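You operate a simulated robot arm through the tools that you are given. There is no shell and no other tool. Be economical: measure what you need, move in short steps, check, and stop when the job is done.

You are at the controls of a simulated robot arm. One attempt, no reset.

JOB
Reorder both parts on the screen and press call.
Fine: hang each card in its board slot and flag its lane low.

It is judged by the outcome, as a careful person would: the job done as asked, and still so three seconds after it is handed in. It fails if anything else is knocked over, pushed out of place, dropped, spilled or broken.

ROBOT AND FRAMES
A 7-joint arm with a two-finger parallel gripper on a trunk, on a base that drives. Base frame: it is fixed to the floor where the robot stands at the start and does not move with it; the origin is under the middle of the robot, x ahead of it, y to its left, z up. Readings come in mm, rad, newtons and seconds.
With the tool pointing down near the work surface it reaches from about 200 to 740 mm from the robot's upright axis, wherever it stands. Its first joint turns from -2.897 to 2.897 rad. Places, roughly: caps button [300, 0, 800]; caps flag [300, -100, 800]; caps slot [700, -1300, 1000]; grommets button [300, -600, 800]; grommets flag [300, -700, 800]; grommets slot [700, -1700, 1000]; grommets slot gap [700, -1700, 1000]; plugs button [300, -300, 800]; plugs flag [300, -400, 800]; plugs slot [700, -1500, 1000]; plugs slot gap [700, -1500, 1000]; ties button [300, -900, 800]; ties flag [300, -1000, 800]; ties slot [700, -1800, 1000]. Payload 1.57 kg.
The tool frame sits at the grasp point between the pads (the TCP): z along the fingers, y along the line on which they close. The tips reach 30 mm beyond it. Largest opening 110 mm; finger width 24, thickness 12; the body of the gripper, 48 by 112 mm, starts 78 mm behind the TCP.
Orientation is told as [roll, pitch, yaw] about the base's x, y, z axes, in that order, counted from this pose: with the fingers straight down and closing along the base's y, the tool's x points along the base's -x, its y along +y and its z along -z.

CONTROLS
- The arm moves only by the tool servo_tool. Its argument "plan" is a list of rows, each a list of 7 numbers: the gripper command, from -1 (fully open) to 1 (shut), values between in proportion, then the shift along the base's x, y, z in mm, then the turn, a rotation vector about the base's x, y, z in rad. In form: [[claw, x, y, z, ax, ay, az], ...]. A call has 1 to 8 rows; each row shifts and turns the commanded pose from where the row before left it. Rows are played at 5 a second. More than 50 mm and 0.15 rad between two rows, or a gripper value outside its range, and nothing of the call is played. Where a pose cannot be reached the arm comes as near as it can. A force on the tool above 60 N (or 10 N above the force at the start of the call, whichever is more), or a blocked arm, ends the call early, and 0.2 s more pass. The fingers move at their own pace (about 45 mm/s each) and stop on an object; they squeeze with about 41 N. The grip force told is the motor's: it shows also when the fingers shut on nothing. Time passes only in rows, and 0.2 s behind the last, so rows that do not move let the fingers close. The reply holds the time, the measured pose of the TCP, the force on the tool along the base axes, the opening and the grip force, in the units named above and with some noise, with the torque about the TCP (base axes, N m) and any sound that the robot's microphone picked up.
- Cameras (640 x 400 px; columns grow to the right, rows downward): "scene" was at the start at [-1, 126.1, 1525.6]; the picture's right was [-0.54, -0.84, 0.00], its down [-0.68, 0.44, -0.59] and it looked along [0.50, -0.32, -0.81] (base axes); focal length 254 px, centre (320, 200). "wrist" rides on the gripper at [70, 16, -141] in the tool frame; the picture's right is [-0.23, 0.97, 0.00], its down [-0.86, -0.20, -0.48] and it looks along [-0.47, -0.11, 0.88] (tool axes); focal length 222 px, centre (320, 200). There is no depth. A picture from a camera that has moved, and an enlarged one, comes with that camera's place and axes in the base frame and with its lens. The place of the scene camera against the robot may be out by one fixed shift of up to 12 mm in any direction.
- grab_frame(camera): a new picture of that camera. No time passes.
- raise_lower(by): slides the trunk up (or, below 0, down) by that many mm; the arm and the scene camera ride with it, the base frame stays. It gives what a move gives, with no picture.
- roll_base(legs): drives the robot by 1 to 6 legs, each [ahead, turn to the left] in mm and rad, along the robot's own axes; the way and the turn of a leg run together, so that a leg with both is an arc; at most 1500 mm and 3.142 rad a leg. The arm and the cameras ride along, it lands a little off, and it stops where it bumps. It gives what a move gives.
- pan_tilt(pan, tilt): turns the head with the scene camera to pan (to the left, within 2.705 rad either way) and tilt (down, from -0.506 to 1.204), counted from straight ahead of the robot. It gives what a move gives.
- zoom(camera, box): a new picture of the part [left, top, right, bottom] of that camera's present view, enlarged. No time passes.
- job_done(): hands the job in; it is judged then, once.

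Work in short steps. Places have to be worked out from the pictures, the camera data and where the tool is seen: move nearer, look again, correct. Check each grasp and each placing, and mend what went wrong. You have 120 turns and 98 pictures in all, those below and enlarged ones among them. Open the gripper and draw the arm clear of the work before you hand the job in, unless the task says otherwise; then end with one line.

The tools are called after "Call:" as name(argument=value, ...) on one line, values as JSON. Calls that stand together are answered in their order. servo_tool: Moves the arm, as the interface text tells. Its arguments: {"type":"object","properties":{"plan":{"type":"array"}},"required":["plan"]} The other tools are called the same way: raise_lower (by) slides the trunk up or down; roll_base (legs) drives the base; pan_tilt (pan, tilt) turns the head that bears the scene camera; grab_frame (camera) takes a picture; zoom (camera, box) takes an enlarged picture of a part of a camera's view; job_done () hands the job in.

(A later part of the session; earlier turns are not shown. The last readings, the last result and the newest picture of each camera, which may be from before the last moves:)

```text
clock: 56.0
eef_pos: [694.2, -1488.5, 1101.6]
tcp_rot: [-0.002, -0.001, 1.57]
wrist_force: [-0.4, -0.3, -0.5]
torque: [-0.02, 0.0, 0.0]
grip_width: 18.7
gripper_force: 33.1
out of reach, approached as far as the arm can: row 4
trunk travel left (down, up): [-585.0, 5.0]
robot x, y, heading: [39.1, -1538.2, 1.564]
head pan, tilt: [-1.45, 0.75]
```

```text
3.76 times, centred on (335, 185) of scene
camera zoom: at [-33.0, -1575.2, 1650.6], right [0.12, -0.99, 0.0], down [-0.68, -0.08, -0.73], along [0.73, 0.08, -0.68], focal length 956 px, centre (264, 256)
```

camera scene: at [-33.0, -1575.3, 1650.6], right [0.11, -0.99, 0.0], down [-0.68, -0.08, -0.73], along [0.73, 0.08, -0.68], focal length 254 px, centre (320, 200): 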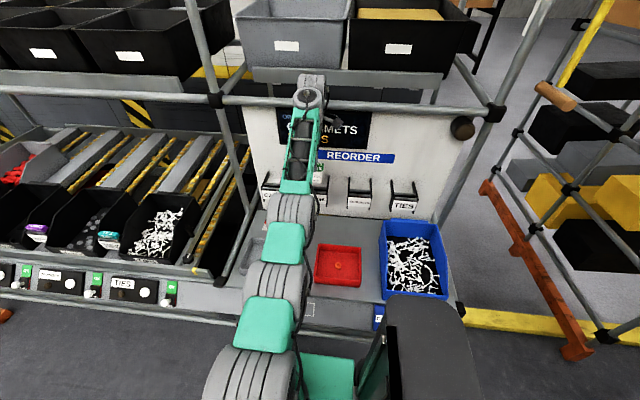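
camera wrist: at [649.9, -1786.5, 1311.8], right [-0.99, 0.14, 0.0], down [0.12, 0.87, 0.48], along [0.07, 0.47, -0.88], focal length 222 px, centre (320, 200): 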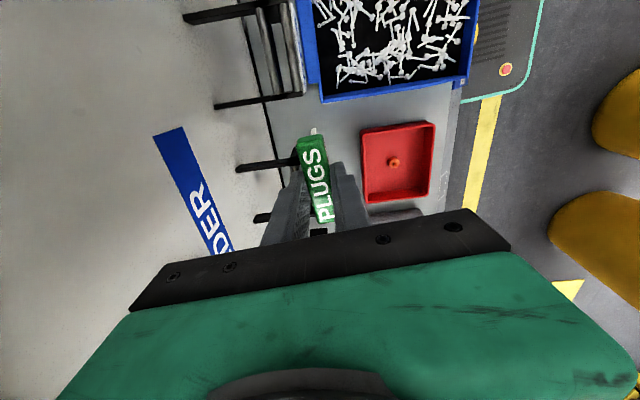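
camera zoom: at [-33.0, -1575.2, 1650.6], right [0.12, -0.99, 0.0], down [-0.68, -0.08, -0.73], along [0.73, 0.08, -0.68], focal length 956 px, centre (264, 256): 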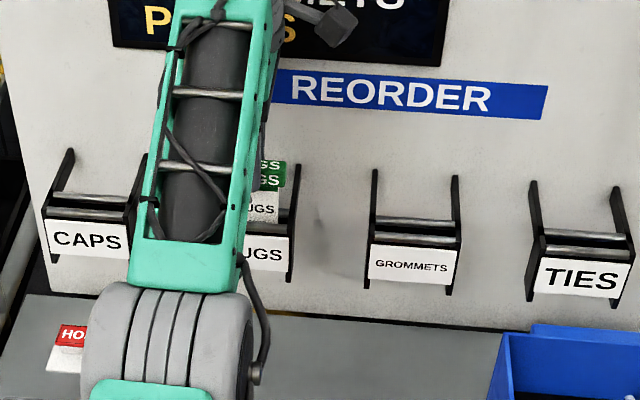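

The body is in the gap but close to the rear bar. I shift -3 mm in x and lower further.

Call:
servo_tool(plan=[[1, -3, 0, 0, 0, 0, 0], [1, 0, 0, -7, 0, 0, 0], [1, 0, 0, -7, 0, 0, 0], [1, 0, 0, -6, 0, 0, 0], [1, 0, 0, 0, 0, 0, 0]])

Call:
zoom(camera="wrist", box=[230, 70, 390, 190])

Call:
zoom(camera="scene", box=[250, 140, 420, 230])

```text
clock: 57.1
eef_pos: [697.2, -1486.8, 1084.7]
tcp_rot: [-0.001, 0.001, 1.572]
wrist_force: [-18.8, -1.2, 5.7]
torque: [-0.05, 1.12, 0.01]
grip_width: 19.1
gripper_force: 33.3
out of reach, approached as far as the arm can: row 1, 3
trunk travel left (down, up): [-585.0, 5.0]
robot x, y, heading: [39.2, -1541.0, 1.564]
head pan, tilt: [-1.45, 0.75]
```

```text
3.33 times, centred on (310, 130) of wrist
camera zoom: at [679.4, -1556.7, 1225.5], right [-0.97, 0.23, 0.0], down [0.2, 0.86, 0.48], along [0.11, 0.47, -0.88], focal length 740 px, centre (353, 433)
```

zoom: 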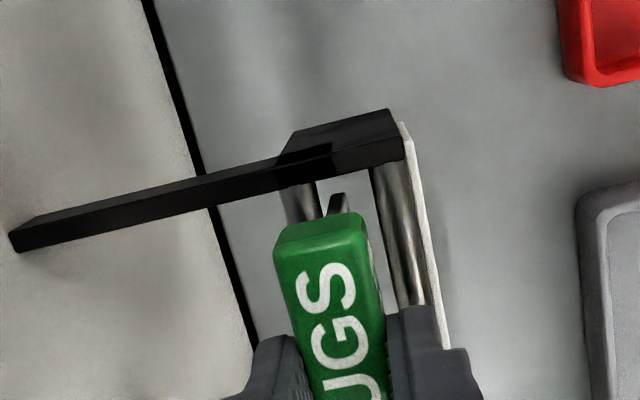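

```text
3.76 times, centred on (335, 185) of scene
camera zoom: at [-36.6, -1575.3, 1650.4], right [0.12, -0.99, 0.0], down [-0.68, -0.08, -0.73], along [0.73, 0.08, -0.68], focal length 956 px, centre (264, 256)
```

zoom: 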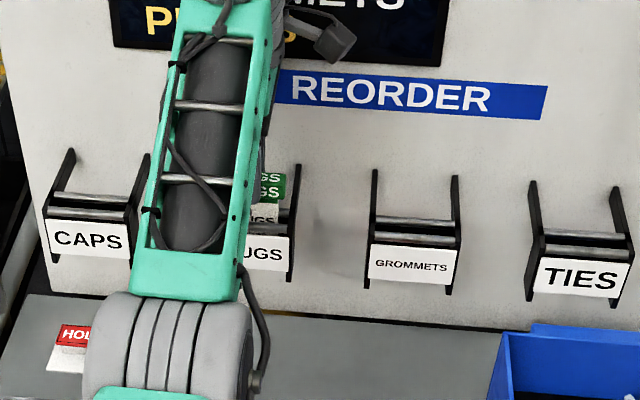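

The arm is near full stretch, which makes it creep outward and press the rear bar (19 N). I ease back in x and look at the response.

Call:
servo_tool(plan=[[1, -3, 0, 0, 0, 0, 0], [1, -3, 0, 0, 0, 0, 0], [1, 0, 0, 0, 0, 0, 0], [1, 0, 0, 0, 0, 0, 0]])

```text
clock: 58.1
eef_pos: [698.0, -1487.0, 1083.2]
tcp_rot: [-0.001, -0.002, 1.571]
wrist_force: [-18.4, 0.5, 2.4]
torque: [0.03, 1.11, 0.01]
grip_width: 19.3
gripper_force: 33.4
out of reach, approached as far as the arm can: row 1
trunk travel left (down, up): [-585.0, 5.0]
robot x, y, heading: [43.3, -1534.9, 1.566]
head pan, tilt: [-1.45, 0.75]
```

Call:
servo_tool(plan=[[1, -15, 0, 0, 0, 0, 0], [1, 0, 0, 0, 0, 0, 0]])

```text
clock: 58.8
eef_pos: [697.0, -1488.8, 1087.6]
tcp_rot: [-0.002, 0.0, 1.57]
wrist_force: [-14.5, -0.1, -4.3]
torque: [0.0, 0.92, -0.01]
grip_width: 19.2
gripper_force: 33.3
out of reach, approached as far as the arm can: row 1
trunk travel left (down, up): [-585.0, 5.0]
robot x, y, heading: [38.8, -1535.3, 1.564]
head pan, tilt: [-1.45, 0.75]
```

The elbow seems to have slipped into its over-straight branch, so the arm can't shorten. Workaround: lift back to where it was on target (z≈1128, x≈689), then insert by lowering the trunk with the arm fixed.

Call:
servo_tool(plan=[[1, 0, 0, 10, 0, 0, 0], [1, -2, 0, 10, 0, 0, 0], [1, -3, 0, 10, 0, 0, 0], [1, -3, 0, 10, 0, 0, 0], [1, 0, 0, 0, 0, 0, 0]])

Call:
zoom(camera="wrist", box=[230, 70, 390, 190])

```text
clock: 60.0
eef_pos: [691.0, -1489.0, 1127.4]
tcp_rot: [-0.004, 0.001, 1.571]
wrist_force: [-0.6, 0.3, -0.3]
torque: [0.01, 0.01, -0.02]
grip_width: 18.9
gripper_force: 33.1
trunk travel left (down, up): [-585.0, 5.0]
robot x, y, heading: [46.3, -1535.9, 1.569]
head pan, tilt: [-1.45, 0.75]
```

```text
3.33 times, centred on (310, 130) of wrist
camera zoom: at [673.1, -1558.0, 1268.5], right [-0.97, 0.23, 0.0], down [0.2, 0.86, 0.48], along [0.11, 0.47, -0.88], focal length 740 px, centre (353, 433)
```

zoom: 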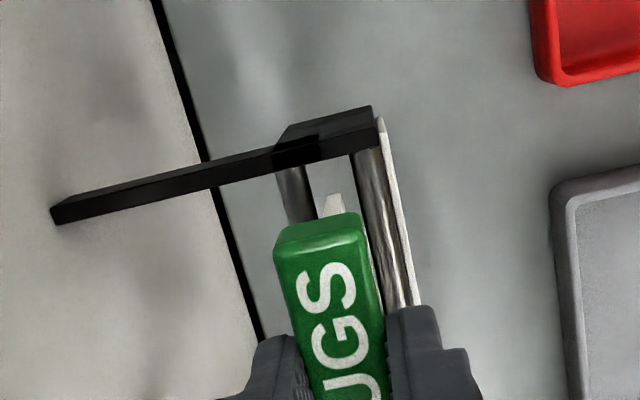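

Free again at x≈691. Small trim, then lower the trunk 30 mm.

Call:
servo_tool(plan=[[1, -1, 2, 0, 0, 0, 0], [1, 0, 0, 0, 0, 0, 0]])

Call:
raise_lower(by=-30)

Call:
zoom(camera="wrist", box=[230, 70, 390, 190])

```text
clock: 60.5
eef_pos: [689.7, -1486.9, 1126.0]
tcp_rot: [-0.002, -0.001, 1.572]
wrist_force: [-0.1, -0.9, -0.8]
torque: [0.05, -0.02, -0.02]
grip_width: 18.9
gripper_force: 33.4
trunk travel left (down, up): [-585.0, 5.0]
robot x, y, heading: [39.2, -1537.5, 1.565]
head pan, tilt: [-1.45, 0.75]
```

```text
clock: 61.3
eef_pos: [690.0, -1486.5, 1096.7]
tcp_rot: [-0.004, 0.001, 1.571]
wrist_force: [-1.0, 0.2, -0.9]
torque: [0.02, -0.03, 0.01]
grip_width: 18.4
gripper_force: 32.8
trunk travel left (down, up): [-555.0, 35.0]
robot x, y, heading: [42.4, -1534.3, 1.567]
head pan, tilt: [-1.45, 0.75]
```

```text
3.33 times, centred on (310, 130) of wrist
camera zoom: at [671.8, -1555.5, 1237.9], right [-0.97, 0.23, 0.0], down [0.2, 0.86, 0.48], along [0.11, 0.47, -0.88], focal length 740 px, centre (353, 433)
```

zoom: 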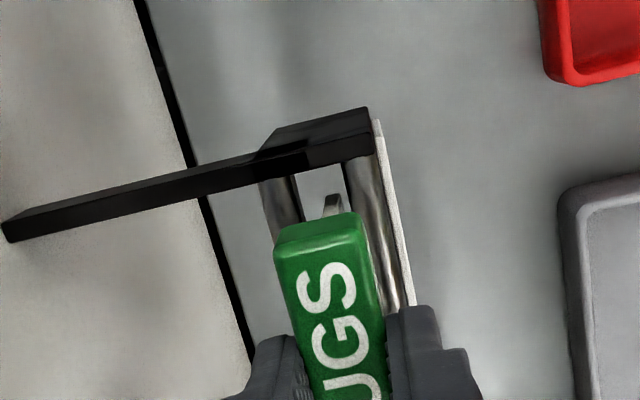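

Centred and force-free. Lowering further.

Call:
raise_lower(by=-18)

Call:
raise_lower(by=-6)

Call:
zoom(camera="wrist", box=[230, 70, 390, 190])

Call:
zoom(camera="scene", box=[250, 130, 420, 220])

```text
clock: 62.0
eef_pos: [689.7, -1487.0, 1078.8]
tcp_rot: [-0.004, 0.0, 1.568]
wrist_force: [0.5, -0.2, -1.0]
torque: [0.03, 0.03, 0.0]
grip_width: 18.9
gripper_force: 32.8
trunk travel left (down, up): [-537.0, 53.0]
robot x, y, heading: [44.8, -1534.4, 1.567]
head pan, tilt: [-1.45, 0.75]
```

```text
clock: 62.5
eef_pos: [687.9, -1487.0, 1072.5]
tcp_rot: [-0.004, 0.0, 1.571]
wrist_force: [-0.7, 0.1, -0.4]
torque: [-0.02, 0.0, 0.01]
grip_width: 18.8
gripper_force: 33.1
trunk travel left (down, up): [-531.0, 59.0]
robot x, y, heading: [41.6, -1540.2, 1.568]
head pan, tilt: [-1.45, 0.75]
```

```text
3.33 times, centred on (310, 130) of wrist
camera zoom: at [671.8, -1555.5, 1213.8], right [-0.97, 0.23, 0.0], down [0.2, 0.86, 0.48], along [0.11, 0.47, -0.88], focal length 740 px, centre (353, 433)
```

zoom: 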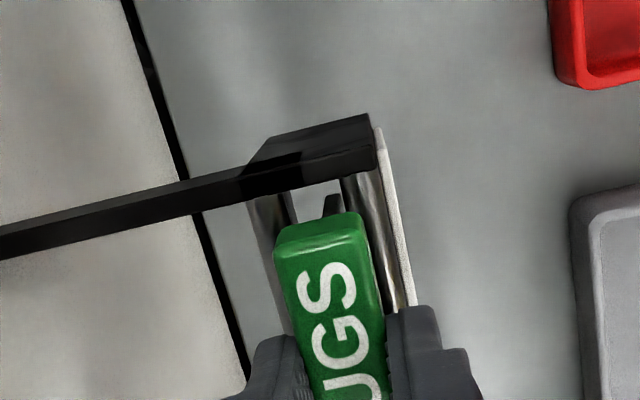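

```text
3.76 times, centred on (335, 175) of scene
camera zoom: at [-33.3, -1575.2, 1596.5], right [0.12, -0.99, 0.0], down [-0.68, -0.08, -0.73], along [0.73, 0.08, -0.68], focal length 956 px, centre (264, 294)
```

zoom: 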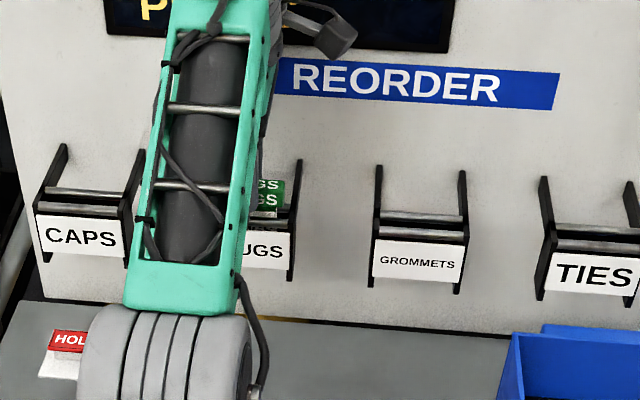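

Nearly seated; continue down in small steps until contact.

Call:
raise_lower(by=-5)

Call:
raise_lower(by=-4)

Call:
zoom(camera="scene", box=[250, 130, 420, 220])

```text
clock: 63.0
eef_pos: [689.4, -1486.1, 1066.5]
tcp_rot: [-0.003, -0.001, 1.57]
wrist_force: [-0.7, 0.8, -1.0]
torque: [0.05, 0.02, 0.02]
grip_width: 18.5
gripper_force: 32.8
trunk travel left (down, up): [-526.0, 64.0]
robot x, y, heading: [41.6, -1536.7, 1.567]
head pan, tilt: [-1.45, 0.75]
```

```text
clock: 63.6
eef_pos: [689.8, -1486.3, 1063.3]
tcp_rot: [-0.005, 0.0, 1.573]
wrist_force: [-0.8, -0.6, -0.3]
torque: [-0.02, 0.01, -0.04]
grip_width: 18.4
gripper_force: 33.3
trunk travel left (down, up): [-522.0, 68.0]
robot x, y, heading: [40.6, -1535.4, 1.567]
head pan, tilt: [-1.45, 0.75]
```

```text
3.76 times, centred on (335, 175) of scene
camera zoom: at [-33.3, -1575.2, 1587.5], right [0.12, -0.99, 0.0], down [-0.68, -0.08, -0.73], along [0.73, 0.08, -0.68], focal length 956 px, centre (264, 294)
```

zoom: 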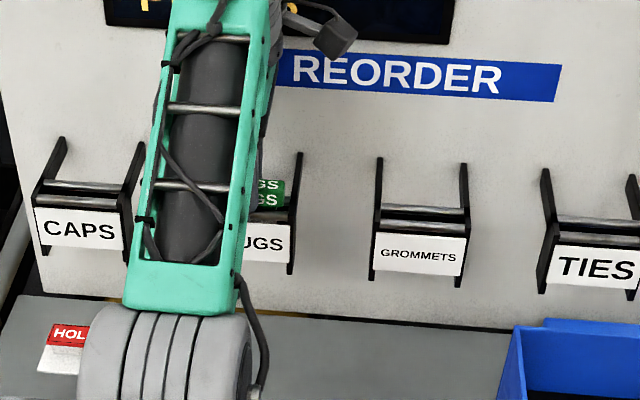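

Call:
raise_lower(by=-3)

Call:
raise_lower(by=-3)

Call:
zoom(camera="scene", box=[290, 150, 350, 190])

```text
clock: 64.1
eef_pos: [689.9, -1485.4, 1060.5]
tcp_rot: [-0.002, 0.0, 1.571]
wrist_force: [2.2, -0.5, -0.7]
torque: [0.0, -0.08, -0.01]
grip_width: 18.8
gripper_force: 32.8
trunk travel left (down, up): [-519.0, 71.0]
robot x, y, heading: [41.0, -1535.5, 1.565]
head pan, tilt: [-1.45, 0.75]
```

```text
clock: 64.6
eef_pos: [689.9, -1486.1, 1060.4]
tcp_rot: [-0.01, 0.001, 1.571]
wrist_force: [7.0, 0.7, 13.3]
torque: [0.05, -0.05, -0.04]
grip_width: 18.7
gripper_force: 32.2
trunk travel left (down, up): [-516.0, 74.0]
robot x, y, heading: [41.5, -1543.0, 1.563]
head pan, tilt: [-1.45, 0.75]
```

```text
10.00 times, centred on (320, 170) of scene
camera zoom: at [-33.7, -1575.2, 1581.8], right [0.12, -0.99, 0.0], down [-0.68, -0.08, -0.73], along [0.73, 0.08, -0.68], focal length 2538 px, centre (320, 500)
```

zoom: 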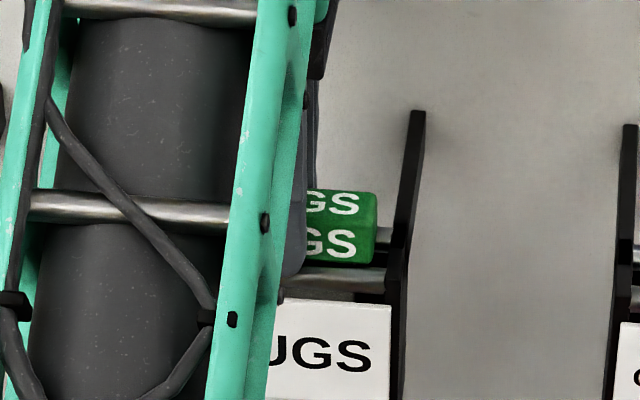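

The head rests on the bars (13 N up). Releasing gently.

Call:
servo_tool(plan=[[0.4, 0, 0, 0, 0, 0, 0], [0.2, 0, 0, 0, 0, 0, 0], [0.2, 0, 0, 0, 0, 0, 0], [0.2, 0, 0, 0, 0, 0, 0]])

Call:
raise_lower(by=74)

Call:
grab_frame(camera="wrist")

Call:
zoom(camera="scene", box=[250, 140, 420, 230])

```text
clock: 65.6
eef_pos: [691.4, -1486.8, 1060.4]
tcp_rot: [-0.009, 0.0, 1.57]
wrist_force: [26.2, 1.8, 33.5]
torque: [0.03, -0.36, -0.04]
grip_width: 21.6
gripper_force: 0.2
trunk travel left (down, up): [-516.0, 74.0]
robot x, y, heading: [42.6, -1534.2, 1.569]
head pan, tilt: [-1.45, 0.75]
```

```text
clock: 66.7
eef_pos: [690.2, -1486.8, 1131.1]
tcp_rot: [-0.002, -0.001, 1.57]
wrist_force: [1.6, 0.0, -0.1]
torque: [0.0, 0.0, 0.0]
grip_width: 43.8
gripper_force: 0.1
trunk travel left (down, up): [-590.0, 0.0]
robot x, y, heading: [43.9, -1541.5, 1.561]
head pan, tilt: [-1.45, 0.75]
```

```text
48 pictures are left
camera wrist: at [672.2, -1555.5, 1272.2], right [-0.97, 0.23, 0.0], down [0.2, 0.86, 0.48], along [0.11, 0.47, -0.88], focal length 222 px, centre (320, 200)
```

wrist: 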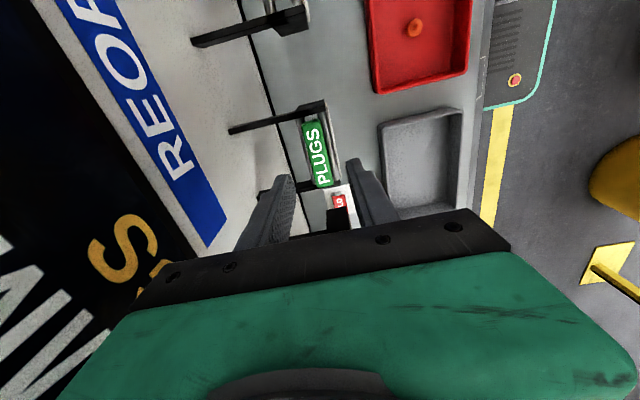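

```text
3.76 times, centred on (335, 185) of scene
camera zoom: at [-32.9, -1575.2, 1655.5], right [0.12, -0.99, 0.0], down [-0.68, -0.08, -0.73], along [0.73, 0.08, -0.68], focal length 956 px, centre (264, 256)
```

zoom: 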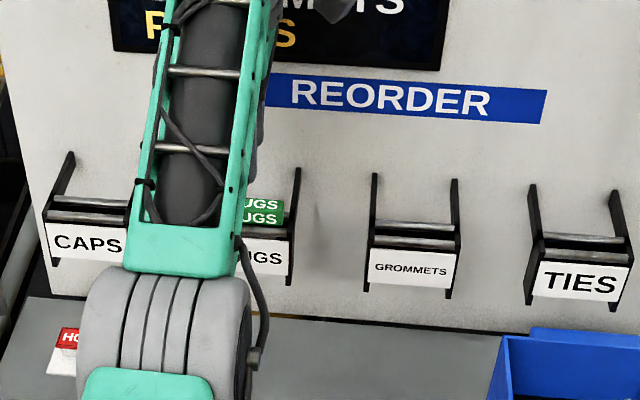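

The PLUGS card hangs in its slot. Now I retract the arm and see whether the elbow releases.

Call:
servo_tool(plan=[[0.2, -30, 0, 20, 0, 0, 0], [0.2, -45, 0, 10, 0, 0, 0], [0.2, -45, 0, 0, 0, 0, 0], [0.2, -45, 0, 0, 0, 0, 0], [0.2, -45, 0, 0, 0, 0, 0], [0.2, -45, 0, 0, 0, 0, 0], [0.2, 0, 0, 0, 0, 0, 0]])

```text
clock: 67.4
eef_pos: [699.9, -1486.5, 1042.2]
tcp_rot: [0.038, -0.002, 1.573]
wrist_force: [-9.3, -0.4, 12.3]
torque: [-0.17, 0.89, -0.15]
grip_width: 53.4
gripper_force: 5.6
out of reach, approached as far as the arm can: row 1
trunk travel left (down, up): [-590.0, 0.0]
robot x, y, heading: [42.3, -1537.1, 1.566]
head pan, tilt: [-1.45, 0.75]
stopped in row 3: the force on the tool passed its limit at 416 N (the readings are from after the stop); the commanded pose is now the measured one
```

The arm swung down instead and hit the slot area. Checking the state.

Call:
grab_frame(camera="wrist")

Call:
zoom(camera="scene", box=[250, 140, 420, 240])

```text
46 pictures are left
camera wrist: at [686.9, -1555.6, 1183.3], right [-0.97, 0.23, 0.04], down [0.22, 0.86, 0.47], along [0.07, 0.47, -0.88], focal length 222 px, centre (320, 200)
```

wrist: 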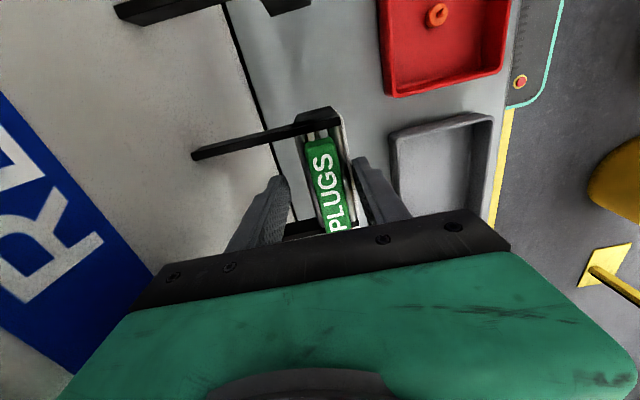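

```text
3.76 times, centred on (335, 190) of scene
camera zoom: at [-29.9, -1575.0, 1655.2], right [0.12, -0.99, 0.0], down [-0.68, -0.08, -0.73], along [0.72, 0.08, -0.68], focal length 956 px, centre (264, 238)
```

zoom: 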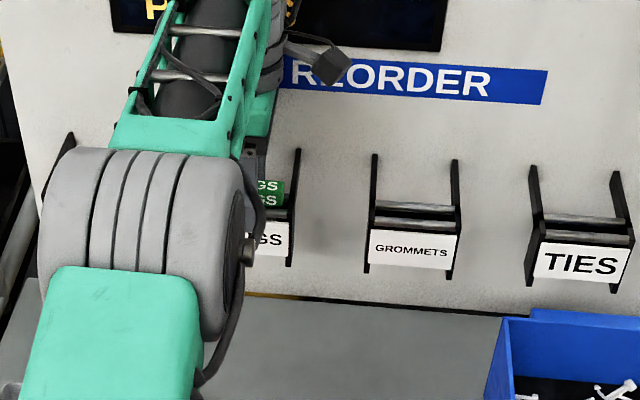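

The card and slot look intact, the fingers straddle the card, and the elbow now seems bent properly. I raise slowly straight up.

Call:
servo_tool(plan=[[0.0, 0, 0, 5, 0, 0, 0], [0.0, 0, 0, 8, 0, 0, 0], [0.0, 0, 0, 8, 0, 0, 0]])

```text
clock: 68.2
eef_pos: [695.7, -1485.4, 1063.0]
tcp_rot: [0.033, -0.001, 1.574]
wrist_force: [0.6, -0.7, 0.6]
torque: [0.0, 0.0, 0.01]
grip_width: 55.0
gripper_force: 0.0
trunk travel left (down, up): [-590.0, 0.0]
robot x, y, heading: [41.9, -1539.3, 1.568]
head pan, tilt: [-1.45, 0.75]
```

Free of contact and obeying. Continue up, with a small -x test.

Call:
servo_tool(plan=[[0.0, 0, 0, 10, 0, 0, 0], [0.0, -3, 0, 10, -0.033, 0, 0], [0.0, -3, 0, 10, 0, 0, 0], [0, 0, 0, 0, 0, 0, 0]])

```text
clock: 69.2
eef_pos: [682.1, -1470.3, 1085.2]
tcp_rot: [0.033, 0.032, 1.572]
wrist_force: [0.0, -0.1, -0.2]
torque: [0.0, 0.03, 0.0]
grip_width: 55.0
gripper_force: 0.0
out of reach, approached as far as the arm can: row 2, 3
trunk travel left (down, up): [-590.0, 0.0]
robot x, y, heading: [41.6, -1536.6, 1.564]
head pan, tilt: [-1.45, 0.75]
```

Call:
grab_frame(camera="scene")

Call:
zoom(camera="wrist", box=[210, 70, 420, 230])

```text
44 pictures are left
camera scene: at [-33.2, -1575.2, 1655.6], right [0.12, -0.99, 0.0], down [-0.68, -0.08, -0.73], along [0.73, 0.08, -0.68], focal length 254 px, centre (320, 200)
```

scene: 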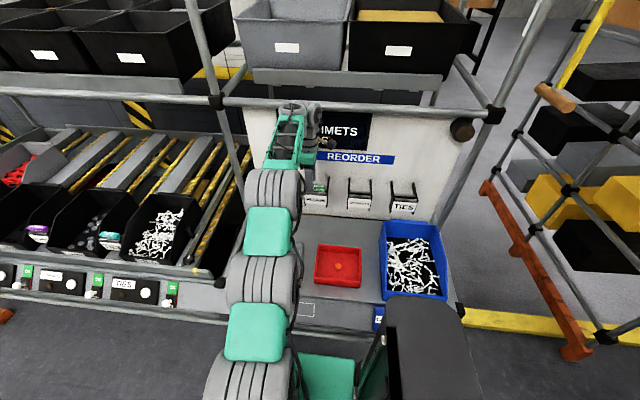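

```text
2.50 times, centred on (315, 150) of wrist
camera zoom: at [670.0, -1534.1, 1229.5], right [-0.97, 0.23, 0.02], down [0.21, 0.87, 0.44], along [0.08, 0.44, -0.9], focal length 555 px, centre (332, 325)
```

zoom: 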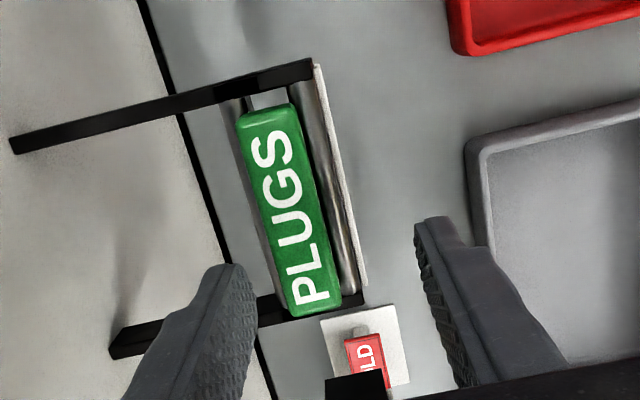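

The PLUGS card is well seated. Raising clear.

Call:
servo_tool(plan=[[0, 0, 0, 15, 0, 0, 0], [0, 0, 0, 15, 0, 0, 0], [0, 0, 0, 0, 0, 0, 0]])

```text
clock: 70.0
eef_pos: [682.7, -1462.1, 1107.6]
tcp_rot: [0.032, 0.005, 1.572]
wrist_force: [-0.5, -0.6, 0.1]
torque: [-0.04, -0.02, -0.03]
grip_width: 54.9
gripper_force: 0.0
out of reach, approached as far as the arm can: row 1, 2
trunk travel left (down, up): [-590.0, 0.0]
robot x, y, heading: [43.5, -1534.4, 1.569]
head pan, tilt: [-1.45, 0.75]
```

Call:
servo_tool(plan=[[0, -6, 0, 4, 0, 0, 0], [0, -6, 0, 4, 0, 0, 0]])

```text
clock: 70.6
eef_pos: [664.1, -1463.4, 1116.4]
tcp_rot: [0.031, 0.028, 1.573]
wrist_force: [-0.2, -0.1, 0.4]
torque: [0.0, -0.01, 0.0]
grip_width: 54.8
gripper_force: 0.0
out of reach, approached as far as the arm can: row 1
trunk travel left (down, up): [-590.0, 0.0]
robot x, y, heading: [39.6, -1537.4, 1.566]
head pan, tilt: [-1.45, 0.75]
```

Retracting now works; continuing.

Call:
servo_tool(plan=[[0, -15, 0, 3, 0, 0, 0], [0, -20, 0, 3, 0, 0, 0], [0, -30, 0, 0, 0, 0, 0], [0, -30, 0, 0, 0, 0, 0], [0, -30, 0, 0, 0, 0, 0], [0, -30, 0, 0, 0, 0, 0], [0, -30, 0, 0, 0, 0, 0], [0, 0, 0, 0, 0, 0, 0]])

```text
clock: 72.4
eef_pos: [482.2, -1463.5, 1121.8]
tcp_rot: [0.031, 0.032, 1.573]
wrist_force: [-0.8, 0.3, 0.8]
torque: [0.01, 0.02, -0.02]
grip_width: 54.9
gripper_force: 0.0
trunk travel left (down, up): [-590.0, 0.0]
robot x, y, heading: [42.8, -1536.0, 1.563]
head pan, tilt: [-1.45, 0.75]
```

The arm is back in its normal posture. I level the tool, then drive forward to the grommets card.

Call:
servo_tool(plan=[[-0.2, -30, 0, 0, 0.032, -0.031, 0], [-0.2, -30, 0, 0, 0, 0, 0], [-0.2, -30, 0, 0, 0, 0, 0], [-0.2, 0, 0, 0, 0, 0, 0]])

Call:
roll_base(legs=[[0, 0.045], [900, 0]])

Call:
grab_frame(camera="wrist")

```text
clock: 73.4
eef_pos: [409.0, -1462.8, 1151.1]
tcp_rot: [0.007, 0.002, 1.572]
wrist_force: [-0.6, 0.3, -0.3]
torque: [0.02, -0.03, 0.01]
grip_width: 65.9
gripper_force: 0.0
out of reach, approached as far as the arm can: row 1, 2, 3
trunk travel left (down, up): [-590.0, 0.0]
robot x, y, heading: [39.6, -1534.2, 1.566]
head pan, tilt: [-1.45, 0.75]
```

```text
clock: 78.6
eef_pos: [367.5, -537.0, 1152.0]
tcp_rot: [0.006, 0.0, 1.616]
wrist_force: [-0.6, 0.6, 0.5]
torque: [-0.03, -0.04, 0.01]
grip_width: 66.0
gripper_force: 0.1
trunk travel left (down, up): [-590.0, 0.0]
robot x, y, heading: [4.4, -627.6, 1.612]
head pan, tilt: [-1.45, 0.75]
```

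```text
42 pictures are left
camera wrist: at [354.3, -606.3, 1292.8], right [-0.98, 0.18, 0.01], down [0.16, 0.86, 0.48], along [0.08, 0.47, -0.88], focal length 222 px, centre (320, 200)
```

wrist: 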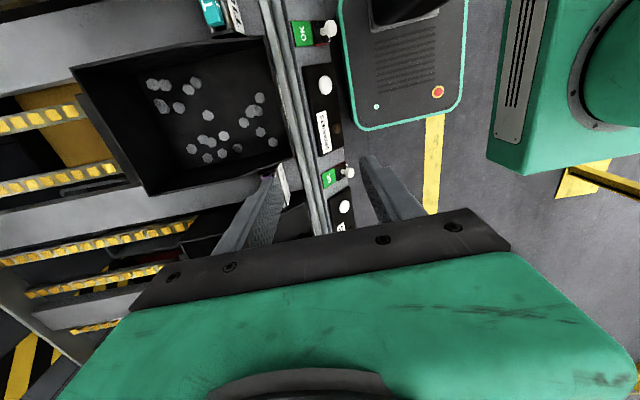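

Purple card visible. Moving above it: target (478, -440, 1025), yaw corrected.

Call:
servo_tool(plan=[[-0.2, 22, 18, -20, 0, 0, -0.045], [-0.2, 22, 20, -20, 0, 0, 0], [-0.2, 22, 20, -20, 0, 0, 0], [-0.2, 22, 20, -25, 0, 0, 0], [-0.2, 22, 19, -25, 0, 0, 0], [-0.2, 0, 0, -15, 0, 0, 0], [-0.2, 0, 0, 0, 0, 0, 0]])

Call:
zoom(camera="wrist", box=[230, 80, 410, 200])

```text
clock: 80.2
eef_pos: [495.5, -439.9, 1064.2]
tcp_rot: [0.007, 0.002, 1.57]
wrist_force: [-0.4, 0.0, 0.4]
torque: [0.0, -0.01, -0.01]
grip_width: 66.2
gripper_force: 0.0
out of reach, approached as far as the arm can: row 1, 2, 4, 5
trunk travel left (down, up): [-590.0, 0.0]
robot x, y, heading: [3.2, -624.6, 1.612]
head pan, tilt: [-1.45, 0.75]
```

```text
3.33 times, centred on (320, 140) of wrist
camera zoom: at [478.1, -508.4, 1206.8], right [-0.97, 0.23, 0.01], down [0.2, 0.86, 0.48], along [0.1, 0.46, -0.88], focal length 740 px, centre (320, 400)
```

zoom: 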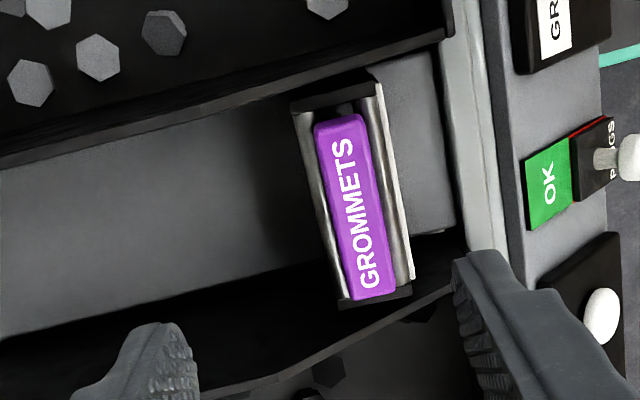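

Card centre appears near x≈488?; I'll test whether the arm obeys here after lowering the trunk a little, to relieve the joint limit.

Call:
raise_lower(by=-25)

Call:
servo_tool(plan=[[-0.2, -8, 0, 0, 0, 0, 0], [-0.2, -8, 0, 0, 0, 0, 0], [-0.2, 0, 0, 0, 0, 0, 0]])

Call:
zoom(camera="wrist", box=[230, 80, 410, 200])

Call:
grab_frame(camera="scene")

```text
clock: 80.9
eef_pos: [493.5, -439.3, 1039.7]
tcp_rot: [0.005, 0.002, 1.571]
wrist_force: [-0.7, -0.8, -0.7]
torque: [-0.02, 0.0, 0.0]
grip_width: 66.1
gripper_force: 0.0
trunk travel left (down, up): [-565.0, 25.0]
robot x, y, heading: [5.2, -630.7, 1.609]
head pan, tilt: [-1.45, 0.75]
```

```text
clock: 81.7
eef_pos: [478.2, -439.8, 1040.2]
tcp_rot: [0.009, 0.001, 1.571]
wrist_force: [0.6, -0.5, 0.6]
torque: [-0.01, -0.01, 0.0]
grip_width: 66.0
gripper_force: 0.1
trunk travel left (down, up): [-565.0, 25.0]
robot x, y, heading: [7.4, -630.4, 1.605]
head pan, tilt: [-1.45, 0.75]
```

```text
3.33 times, centred on (320, 140) of wrist
camera zoom: at [461.9, -508.8, 1182.2], right [-0.97, 0.23, 0.01], down [0.2, 0.86, 0.48], along [0.1, 0.46, -0.88], focal length 740 px, centre (320, 400)
```

zoom: 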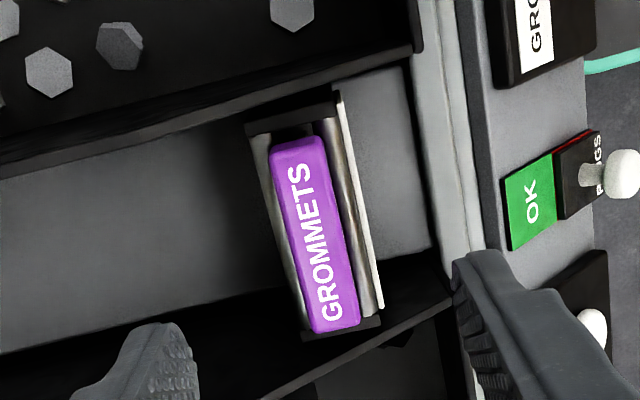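

```text
39 pictures are left
camera scene: at [-68.2, -669.0, 1630.6], right [0.16, -0.99, 0.0], down [-0.67, -0.11, -0.73], along [0.72, 0.12, -0.68], focal length 254 px, centre (320, 200)
```

scene: 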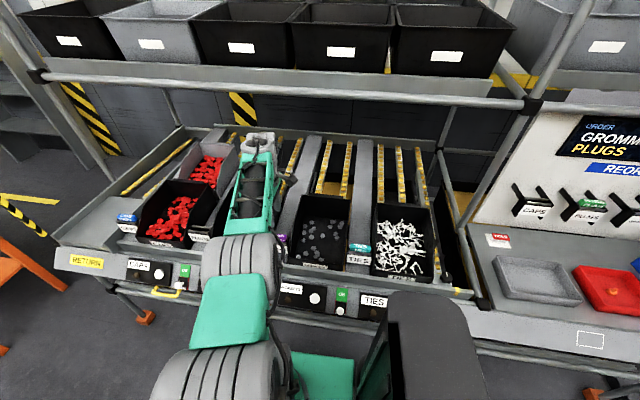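

Arm obeys again. The card's centre is (478, -438), aligned with the TCP. Descending to z≈935 (slightly higher grip than before).

Call:
servo_tool(plan=[[0, 0, 1.5, -20, 0, 0, 0], [0, 0, 0, -20, 0, 0, 0], [0, 0, 0, -20, 0, 0, 0], [0, 0, 0, -20, 0, 0, 0], [0, 0, 0, -15, 0, 0, 0], [0, 0, 0, -10, 0, 0, 0], [0, 0, 0, 0, 0, 0, 0]])

Call:
zoom(camera="wrist", box=[200, 80, 440, 240])

```text
clock: 83.3
eef_pos: [478.7, -437.1, 934.8]
tcp_rot: [0.008, 0.002, 1.571]
wrist_force: [0.0, 0.5, -0.3]
torque: [0.01, 0.01, -0.02]
grip_width: 54.9
gripper_force: 0.0
trunk travel left (down, up): [-565.0, 25.0]
robot x, y, heading: [4.2, -626.4, 1.614]
head pan, tilt: [-1.45, 0.75]
```

```text
2.50 times, centred on (320, 160) of wrist
camera zoom: at [462.5, -506.0, 1075.9], right [-0.97, 0.23, 0.01], down [0.2, 0.86, 0.48], along [0.1, 0.46, -0.88], focal length 555 px, centre (320, 300)
```

zoom: 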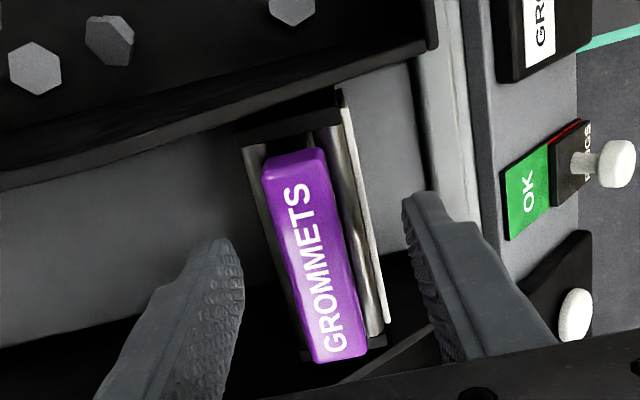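

Aligned. Close and lift.

Call:
servo_tool(plan=[[0.5, 0, 0, 0, 0, 0, 0], [1, 0, 0, 0, 0, 0, 0], [1, 0, 0, 0, 0, 0, 0], [1, 0, 0, 0, 0, 0, 0], [1, 0, 0, 0, 0, 0, 0]])

Call:
servo_tool(plan=[[1, 0, 0, 8, 0, 0, 0], [1, 0, 0, 15, 0, 0, 0], [1, 0, 0, 20, 0, 0, 0], [1, 0, 0, 25, 0, 0, 0], [1, 0, 0, 25, 0, 0, 0], [1, 0, 0, 15, 0, 0, 0], [1, 0, 0, 0, 0, 0, 0]])

Call:
zoom(camera="wrist", box=[200, 80, 440, 240])

```text
clock: 84.5
eef_pos: [479.7, -437.3, 934.5]
tcp_rot: [0.005, 0.002, 1.57]
wrist_force: [7.5, 0.6, 1.0]
torque: [0.01, -0.28, -0.04]
grip_width: 18.6
gripper_force: 33.4
trunk travel left (down, up): [-565.0, 25.0]
robot x, y, heading: [4.5, -625.4, 1.613]
head pan, tilt: [-1.45, 0.75]
```

```text
clock: 86.1
eef_pos: [477.4, -437.1, 1043.7]
tcp_rot: [0.007, 0.003, 1.571]
wrist_force: [-0.5, -0.7, -0.5]
torque: [0.0, -0.02, -0.03]
grip_width: 18.9
gripper_force: 32.6
trunk travel left (down, up): [-565.0, 25.0]
robot x, y, heading: [3.8, -625.9, 1.607]
head pan, tilt: [-1.45, 0.75]
```

```text
2.50 times, centred on (320, 160) of wrist
camera zoom: at [460.8, -506.2, 1185.2], right [-0.97, 0.23, 0.01], down [0.2, 0.86, 0.48], along [0.1, 0.46, -0.88], focal length 555 px, centre (320, 300)
```

zoom: 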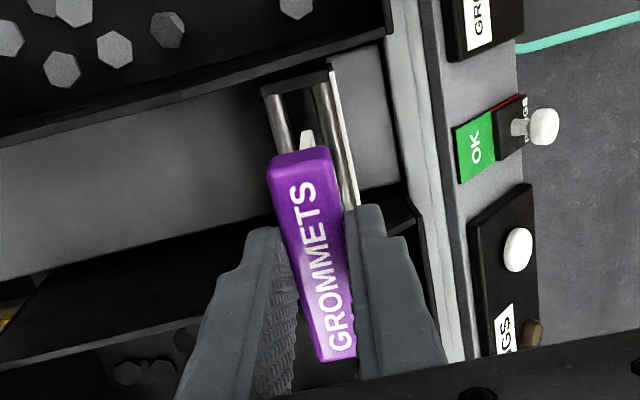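

Purple card gripped. I raise the arm and trunk, then back up to the board again, aiming for robot x≈55, y≈-1650.

Call:
servo_tool(plan=[[1, 0, 0, 25, 0, 0, 0], [1, 0, 0, 25, 0, 0, 0], [1, 0, 0, 20, 0, 0, 0], [1, 0, 0, 0, 0, 0, 0]])

Call:
raise_lower(by=24)

Call:
roll_base(legs=[[0, 0.01], [-1020, 0], [0, -0.05]])

```text
clock: 87.1
eef_pos: [477.8, -438.1, 1111.1]
tcp_rot: [0.008, 0.002, 1.571]
wrist_force: [-0.9, 0.3, 0.3]
torque: [-0.04, -0.02, -0.01]
grip_width: 18.4
gripper_force: 33.1
trunk travel left (down, up): [-565.0, 25.0]
robot x, y, heading: [2.7, -628.4, 1.611]
head pan, tilt: [-1.45, 0.75]
```

```text
clock: 87.8
eef_pos: [477.0, -438.7, 1135.9]
tcp_rot: [0.007, 0.002, 1.571]
wrist_force: [-0.3, -0.5, -0.5]
torque: [-0.01, 0.0, 0.0]
grip_width: 18.7
gripper_force: 33.1
trunk travel left (down, up): [-589.0, 1.0]
robot x, y, heading: [4.3, -626.6, 1.611]
head pan, tilt: [-1.45, 0.75]
```

```text
clock: 93.8
eef_pos: [544.7, -1455.3, 1134.3]
tcp_rot: [0.007, 0.001, 1.557]
wrist_force: [0.8, -0.1, -1.0]
torque: [0.02, -0.01, -0.02]
grip_width: 18.5
gripper_force: 33.0
trunk travel left (down, up): [-589.0, 1.0]
robot x, y, heading: [68.2, -1637.9, 1.599]
head pan, tilt: [-1.45, 0.75]
```

Robot at (68, -1638): better reach. Moving the TCP to about (625, -1649, 1140).

Call:
servo_tool(plan=[[1, 0, -40, 2, 0, 0, 0.014], [1, 0, -40, 2, 0, 0, 0], [1, 0, -40, 0, 0, 0, 0], [1, 20, -40, 0, 0, 0, 0], [1, 30, -34, 0, 0, 0, 0], [1, 30, 0, 0, 0, 0, 0], [1, 0, 0, 0, 0, 0, 0]])

Call:
zoom(camera="wrist", box=[180, 70, 390, 210])

```text
clock: 95.4
eef_pos: [625.0, -1649.5, 1139.5]
tcp_rot: [0.006, 0.001, 1.572]
wrist_force: [0.1, 0.2, 0.0]
torque: [0.02, -0.01, 0.0]
grip_width: 18.7
gripper_force: 32.9
trunk travel left (down, up): [-589.0, 1.0]
robot x, y, heading: [67.3, -1638.6, 1.598]
head pan, tilt: [-1.45, 0.75]
```

```text
2.86 times, centred on (285, 140) of wrist
camera zoom: at [608.9, -1718.5, 1280.8], right [-0.97, 0.23, 0.01], down [0.2, 0.86, 0.48], along [0.1, 0.46, -0.88], focal length 635 px, centre (420, 371)
```

zoom: 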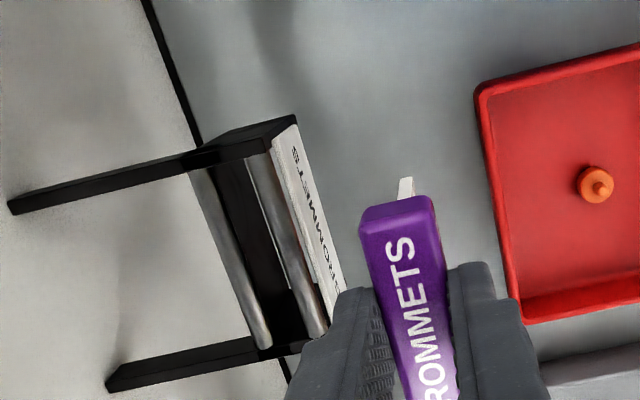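

Grommets gap: x≈688.5, y centre ≈ -1654. Moving above it.

Call:
servo_tool(plan=[[1, 20, -2, 5, 0, 0, 0], [1, 22, -2.5, 0, 0, 0, 0], [1, 22, 0, 0, 0, 0, 0], [1, 0, 0, 0, 0, 0, 0]])

Call:
zoom(camera="wrist", box=[230, 70, 390, 190])

```text
clock: 96.4
eef_pos: [689.1, -1654.5, 1144.3]
tcp_rot: [0.006, 0.002, 1.571]
wrist_force: [1.0, 0.8, -0.9]
torque: [0.02, 0.02, 0.03]
grip_width: 18.7
gripper_force: 33.0
trunk travel left (down, up): [-589.0, 1.0]
robot x, y, heading: [68.8, -1637.7, 1.593]
head pan, tilt: [-1.45, 0.75]
```

```text
3.33 times, centred on (310, 130) of wrist
camera zoom: at [673.1, -1722.9, 1286.6], right [-0.97, 0.23, 0.01], down [0.2, 0.86, 0.48], along [0.1, 0.47, -0.88], focal length 740 px, centre (353, 433)
```

zoom: 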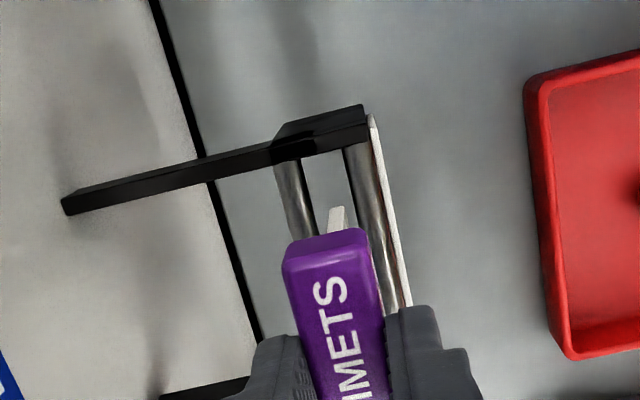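

Aligned; the card sits ~2 mm toward +y in the grip, so I trim y by -2 and lower via the trunk, checking.

Call:
servo_tool(plan=[[1, 0.5, -2, 0, 0, 0, 0], [1, 0, 0, 0, 0, 0, 0]])

Call:
raise_lower(by=-25)

Call:
zoom(camera="wrist", box=[230, 70, 390, 190])

```text
clock: 97.0
eef_pos: [688.2, -1655.9, 1145.1]
tcp_rot: [0.006, 0.002, 1.573]
wrist_force: [0.3, 1.0, -0.1]
torque: [0.05, -0.01, 0.03]
grip_width: 18.7
gripper_force: 32.7
trunk travel left (down, up): [-589.0, 1.0]
robot x, y, heading: [73.2, -1638.3, 1.601]
head pan, tilt: [-1.45, 0.75]
```

```text
clock: 97.7
eef_pos: [688.9, -1655.8, 1119.6]
tcp_rot: [0.008, 0.003, 1.57]
wrist_force: [-0.2, 0.2, -0.6]
torque: [-0.03, 0.01, -0.02]
grip_width: 18.8
gripper_force: 32.6
trunk travel left (down, up): [-564.0, 26.0]
robot x, y, heading: [69.6, -1633.1, 1.595]
head pan, tilt: [-1.45, 0.75]
```

```text
3.33 times, centred on (310, 130) of wrist
camera zoom: at [673.2, -1724.7, 1261.2], right [-0.97, 0.23, 0.01], down [0.2, 0.86, 0.48], along [0.1, 0.46, -0.88], focal length 740 px, centre (353, 433)
```

zoom: 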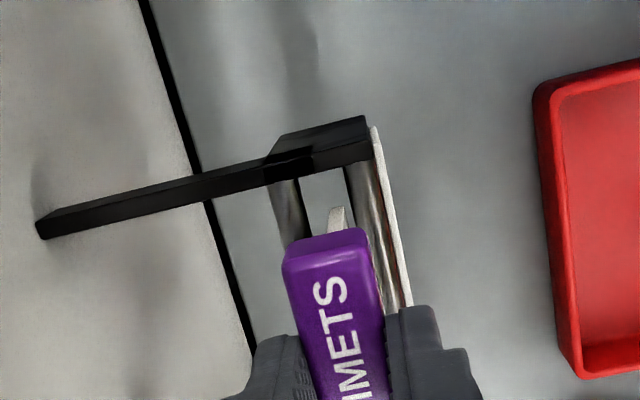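

Call:
servo_tool(plan=[[1, 1.5, 0, 0, 0, 0, 0], [1, 0, 0, 0, 0, 0, 0]])

Call:
raise_lower(by=-25)

Call:
raise_lower(by=-20)

Call:
zoom(camera="wrist", box=[230, 70, 390, 190])

```text
clock: 98.3
eef_pos: [690.7, -1656.0, 1119.5]
tcp_rot: [0.006, 0.001, 1.572]
wrist_force: [0.0, 0.1, -0.7]
torque: [0.01, 0.0, -0.01]
grip_width: 18.7
gripper_force: 33.4
trunk travel left (down, up): [-564.0, 26.0]
robot x, y, heading: [68.2, -1635.4, 1.599]
head pan, tilt: [-1.45, 0.75]
```

```text
clock: 99.0
eef_pos: [690.7, -1656.3, 1093.9]
tcp_rot: [0.008, 0.001, 1.571]
wrist_force: [0.9, 0.0, 0.0]
torque: [0.0, 0.0, -0.03]
grip_width: 18.7
gripper_force: 33.3
trunk travel left (down, up): [-539.0, 51.0]
robot x, y, heading: [68.0, -1634.2, 1.597]
head pan, tilt: [-1.45, 0.75]
```

```text
clock: 99.7
eef_pos: [690.6, -1655.4, 1074.2]
tcp_rot: [0.008, 0.001, 1.571]
wrist_force: [0.3, -0.1, 0.3]
torque: [0.03, 0.02, 0.03]
grip_width: 18.8
gripper_force: 32.8
trunk travel left (down, up): [-519.0, 71.0]
robot x, y, heading: [68.0, -1637.1, 1.599]
head pan, tilt: [-1.45, 0.75]
```

```text
3.33 times, centred on (310, 130) of wrist
camera zoom: at [674.8, -1724.8, 1215.8], right [-0.97, 0.23, 0.01], down [0.2, 0.86, 0.48], along [0.1, 0.46, -0.88], focal length 740 px, centre (353, 433)
```

zoom: 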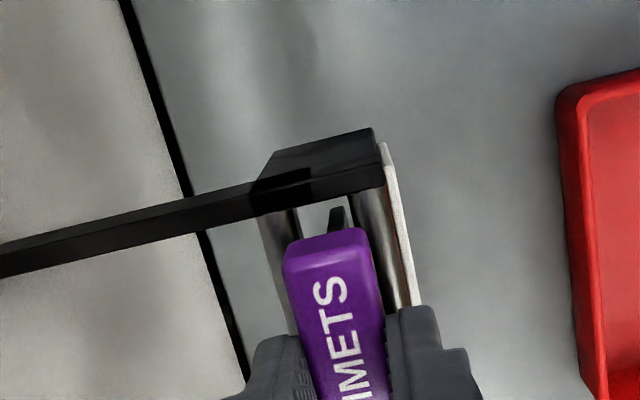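

No contact, well centred. Final millimetres.

Call:
raise_lower(by=-7)

Call:
raise_lower(by=-3)

```text
clock: 100.2
eef_pos: [691.3, -1656.7, 1068.0]
tcp_rot: [0.006, 0.002, 1.572]
wrist_force: [-0.1, 0.4, 0.1]
torque: [-0.01, 0.0, -0.03]
grip_width: 18.8
gripper_force: 32.7
trunk travel left (down, up): [-512.0, 78.0]
robot x, y, heading: [68.6, -1635.8, 1.596]
head pan, tilt: [-1.45, 0.75]
```

```text
clock: 100.7
eef_pos: [691.7, -1655.6, 1064.8]
tcp_rot: [0.003, 0.003, 1.571]
wrist_force: [0.8, 0.3, 5.8]
torque: [0.03, -0.07, 0.01]
grip_width: 18.9
gripper_force: 33.4
trunk travel left (down, up): [-509.0, 81.0]
robot x, y, heading: [68.3, -1637.2, 1.599]
head pan, tilt: [-1.45, 0.75]
```

Contact felt (5.8 N up). Release, then rise with the trunk.

Call:
servo_tool(plan=[[0.5, 0, 0, 0, 0, 0, 0], [0.2, 0, 0, 0, 0, 0, 0], [0.2, 0, 0, 0, 0, 0, 0], [0.2, 0, 0, 0, 0, 0, 0]])

Call:
raise_lower(by=70)

Call:
grab_frame(camera="wrist")

```text
clock: 101.7
eef_pos: [689.5, -1656.0, 1063.3]
tcp_rot: [0.007, 0.003, 1.57]
wrist_force: [-0.4, -1.1, 0.0]
torque: [0.0, 0.01, -0.02]
grip_width: 44.0
gripper_force: 0.1
trunk travel left (down, up): [-509.0, 81.0]
robot x, y, heading: [72.6, -1634.6, 1.598]
head pan, tilt: [-1.45, 0.75]
```

```text
clock: 102.8
eef_pos: [690.0, -1656.1, 1134.0]
tcp_rot: [0.007, 0.002, 1.571]
wrist_force: [0.1, 0.6, -0.3]
torque: [0.02, 0.01, 0.02]
grip_width: 44.0
gripper_force: 0.0
trunk travel left (down, up): [-579.0, 11.0]
robot x, y, heading: [66.4, -1637.7, 1.599]
head pan, tilt: [-1.45, 0.75]
```

```text
32 pictures are left
camera wrist: at [674.9, -1724.8, 1275.6], right [-0.97, 0.23, 0.01], down [0.2, 0.86, 0.48], along [0.1, 0.46, -0.88], focal length 222 px, centre (320, 200)
```

wrist: 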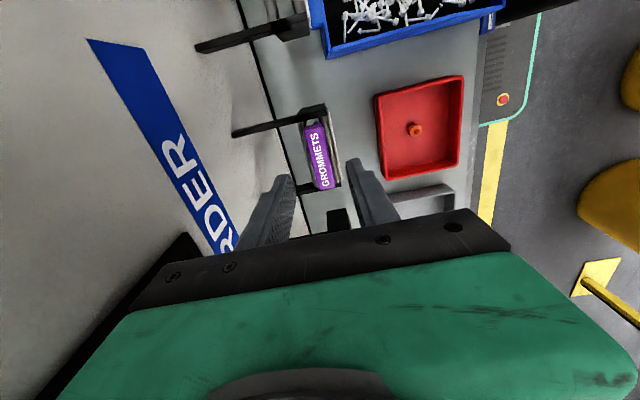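

Both cards hang properly. Retract the arm cautiously.

Call:
servo_tool(plan=[[0.2, -8, 0, 5, 0, 0, 0], [0.2, -12, 0, 5, 0, 0, 0], [0.2, -20, 0, 0, 0, 0, 0], [0.2, -30, 0, 0, 0, 0, 0], [0.2, -30, 0, 0, 0, 0, 0], [0.2, -30, 0, 0, 0, 0, 0], [0.2, -30, 0, 0, 0, 0, 0], [0.2, 0, 0, 0, 0, 0, 0]])

Call:
zoom(camera="scene", box=[240, 130, 440, 260])

```text
clock: 104.6
eef_pos: [529.4, -1656.3, 1143.8]
tcp_rot: [0.006, 0.002, 1.571]
wrist_force: [0.0, 0.1, -0.4]
torque: [-0.02, -0.01, 0.01]
grip_width: 44.2
gripper_force: 0.1
trunk travel left (down, up): [-579.0, 11.0]
robot x, y, heading: [70.1, -1636.6, 1.599]
head pan, tilt: [-1.45, 0.75]
```

```text
3.08 times, centred on (340, 195) of scene
camera zoom: at [-4.4, -1677.4, 1644.5], right [0.15, -0.99, 0.0], down [-0.67, -0.1, -0.73], along [0.72, 0.11, -0.68], focal length 781 px, centre (258, 215)
```

zoom: 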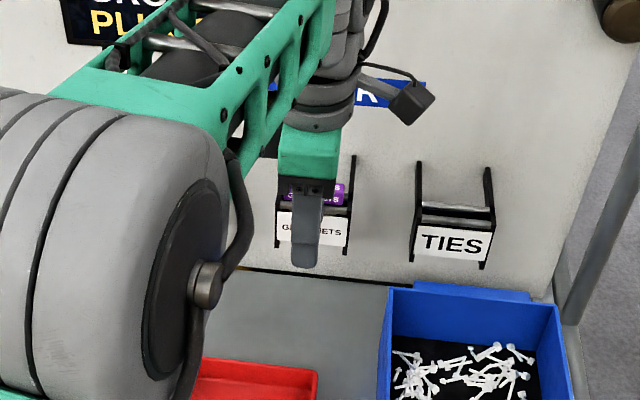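

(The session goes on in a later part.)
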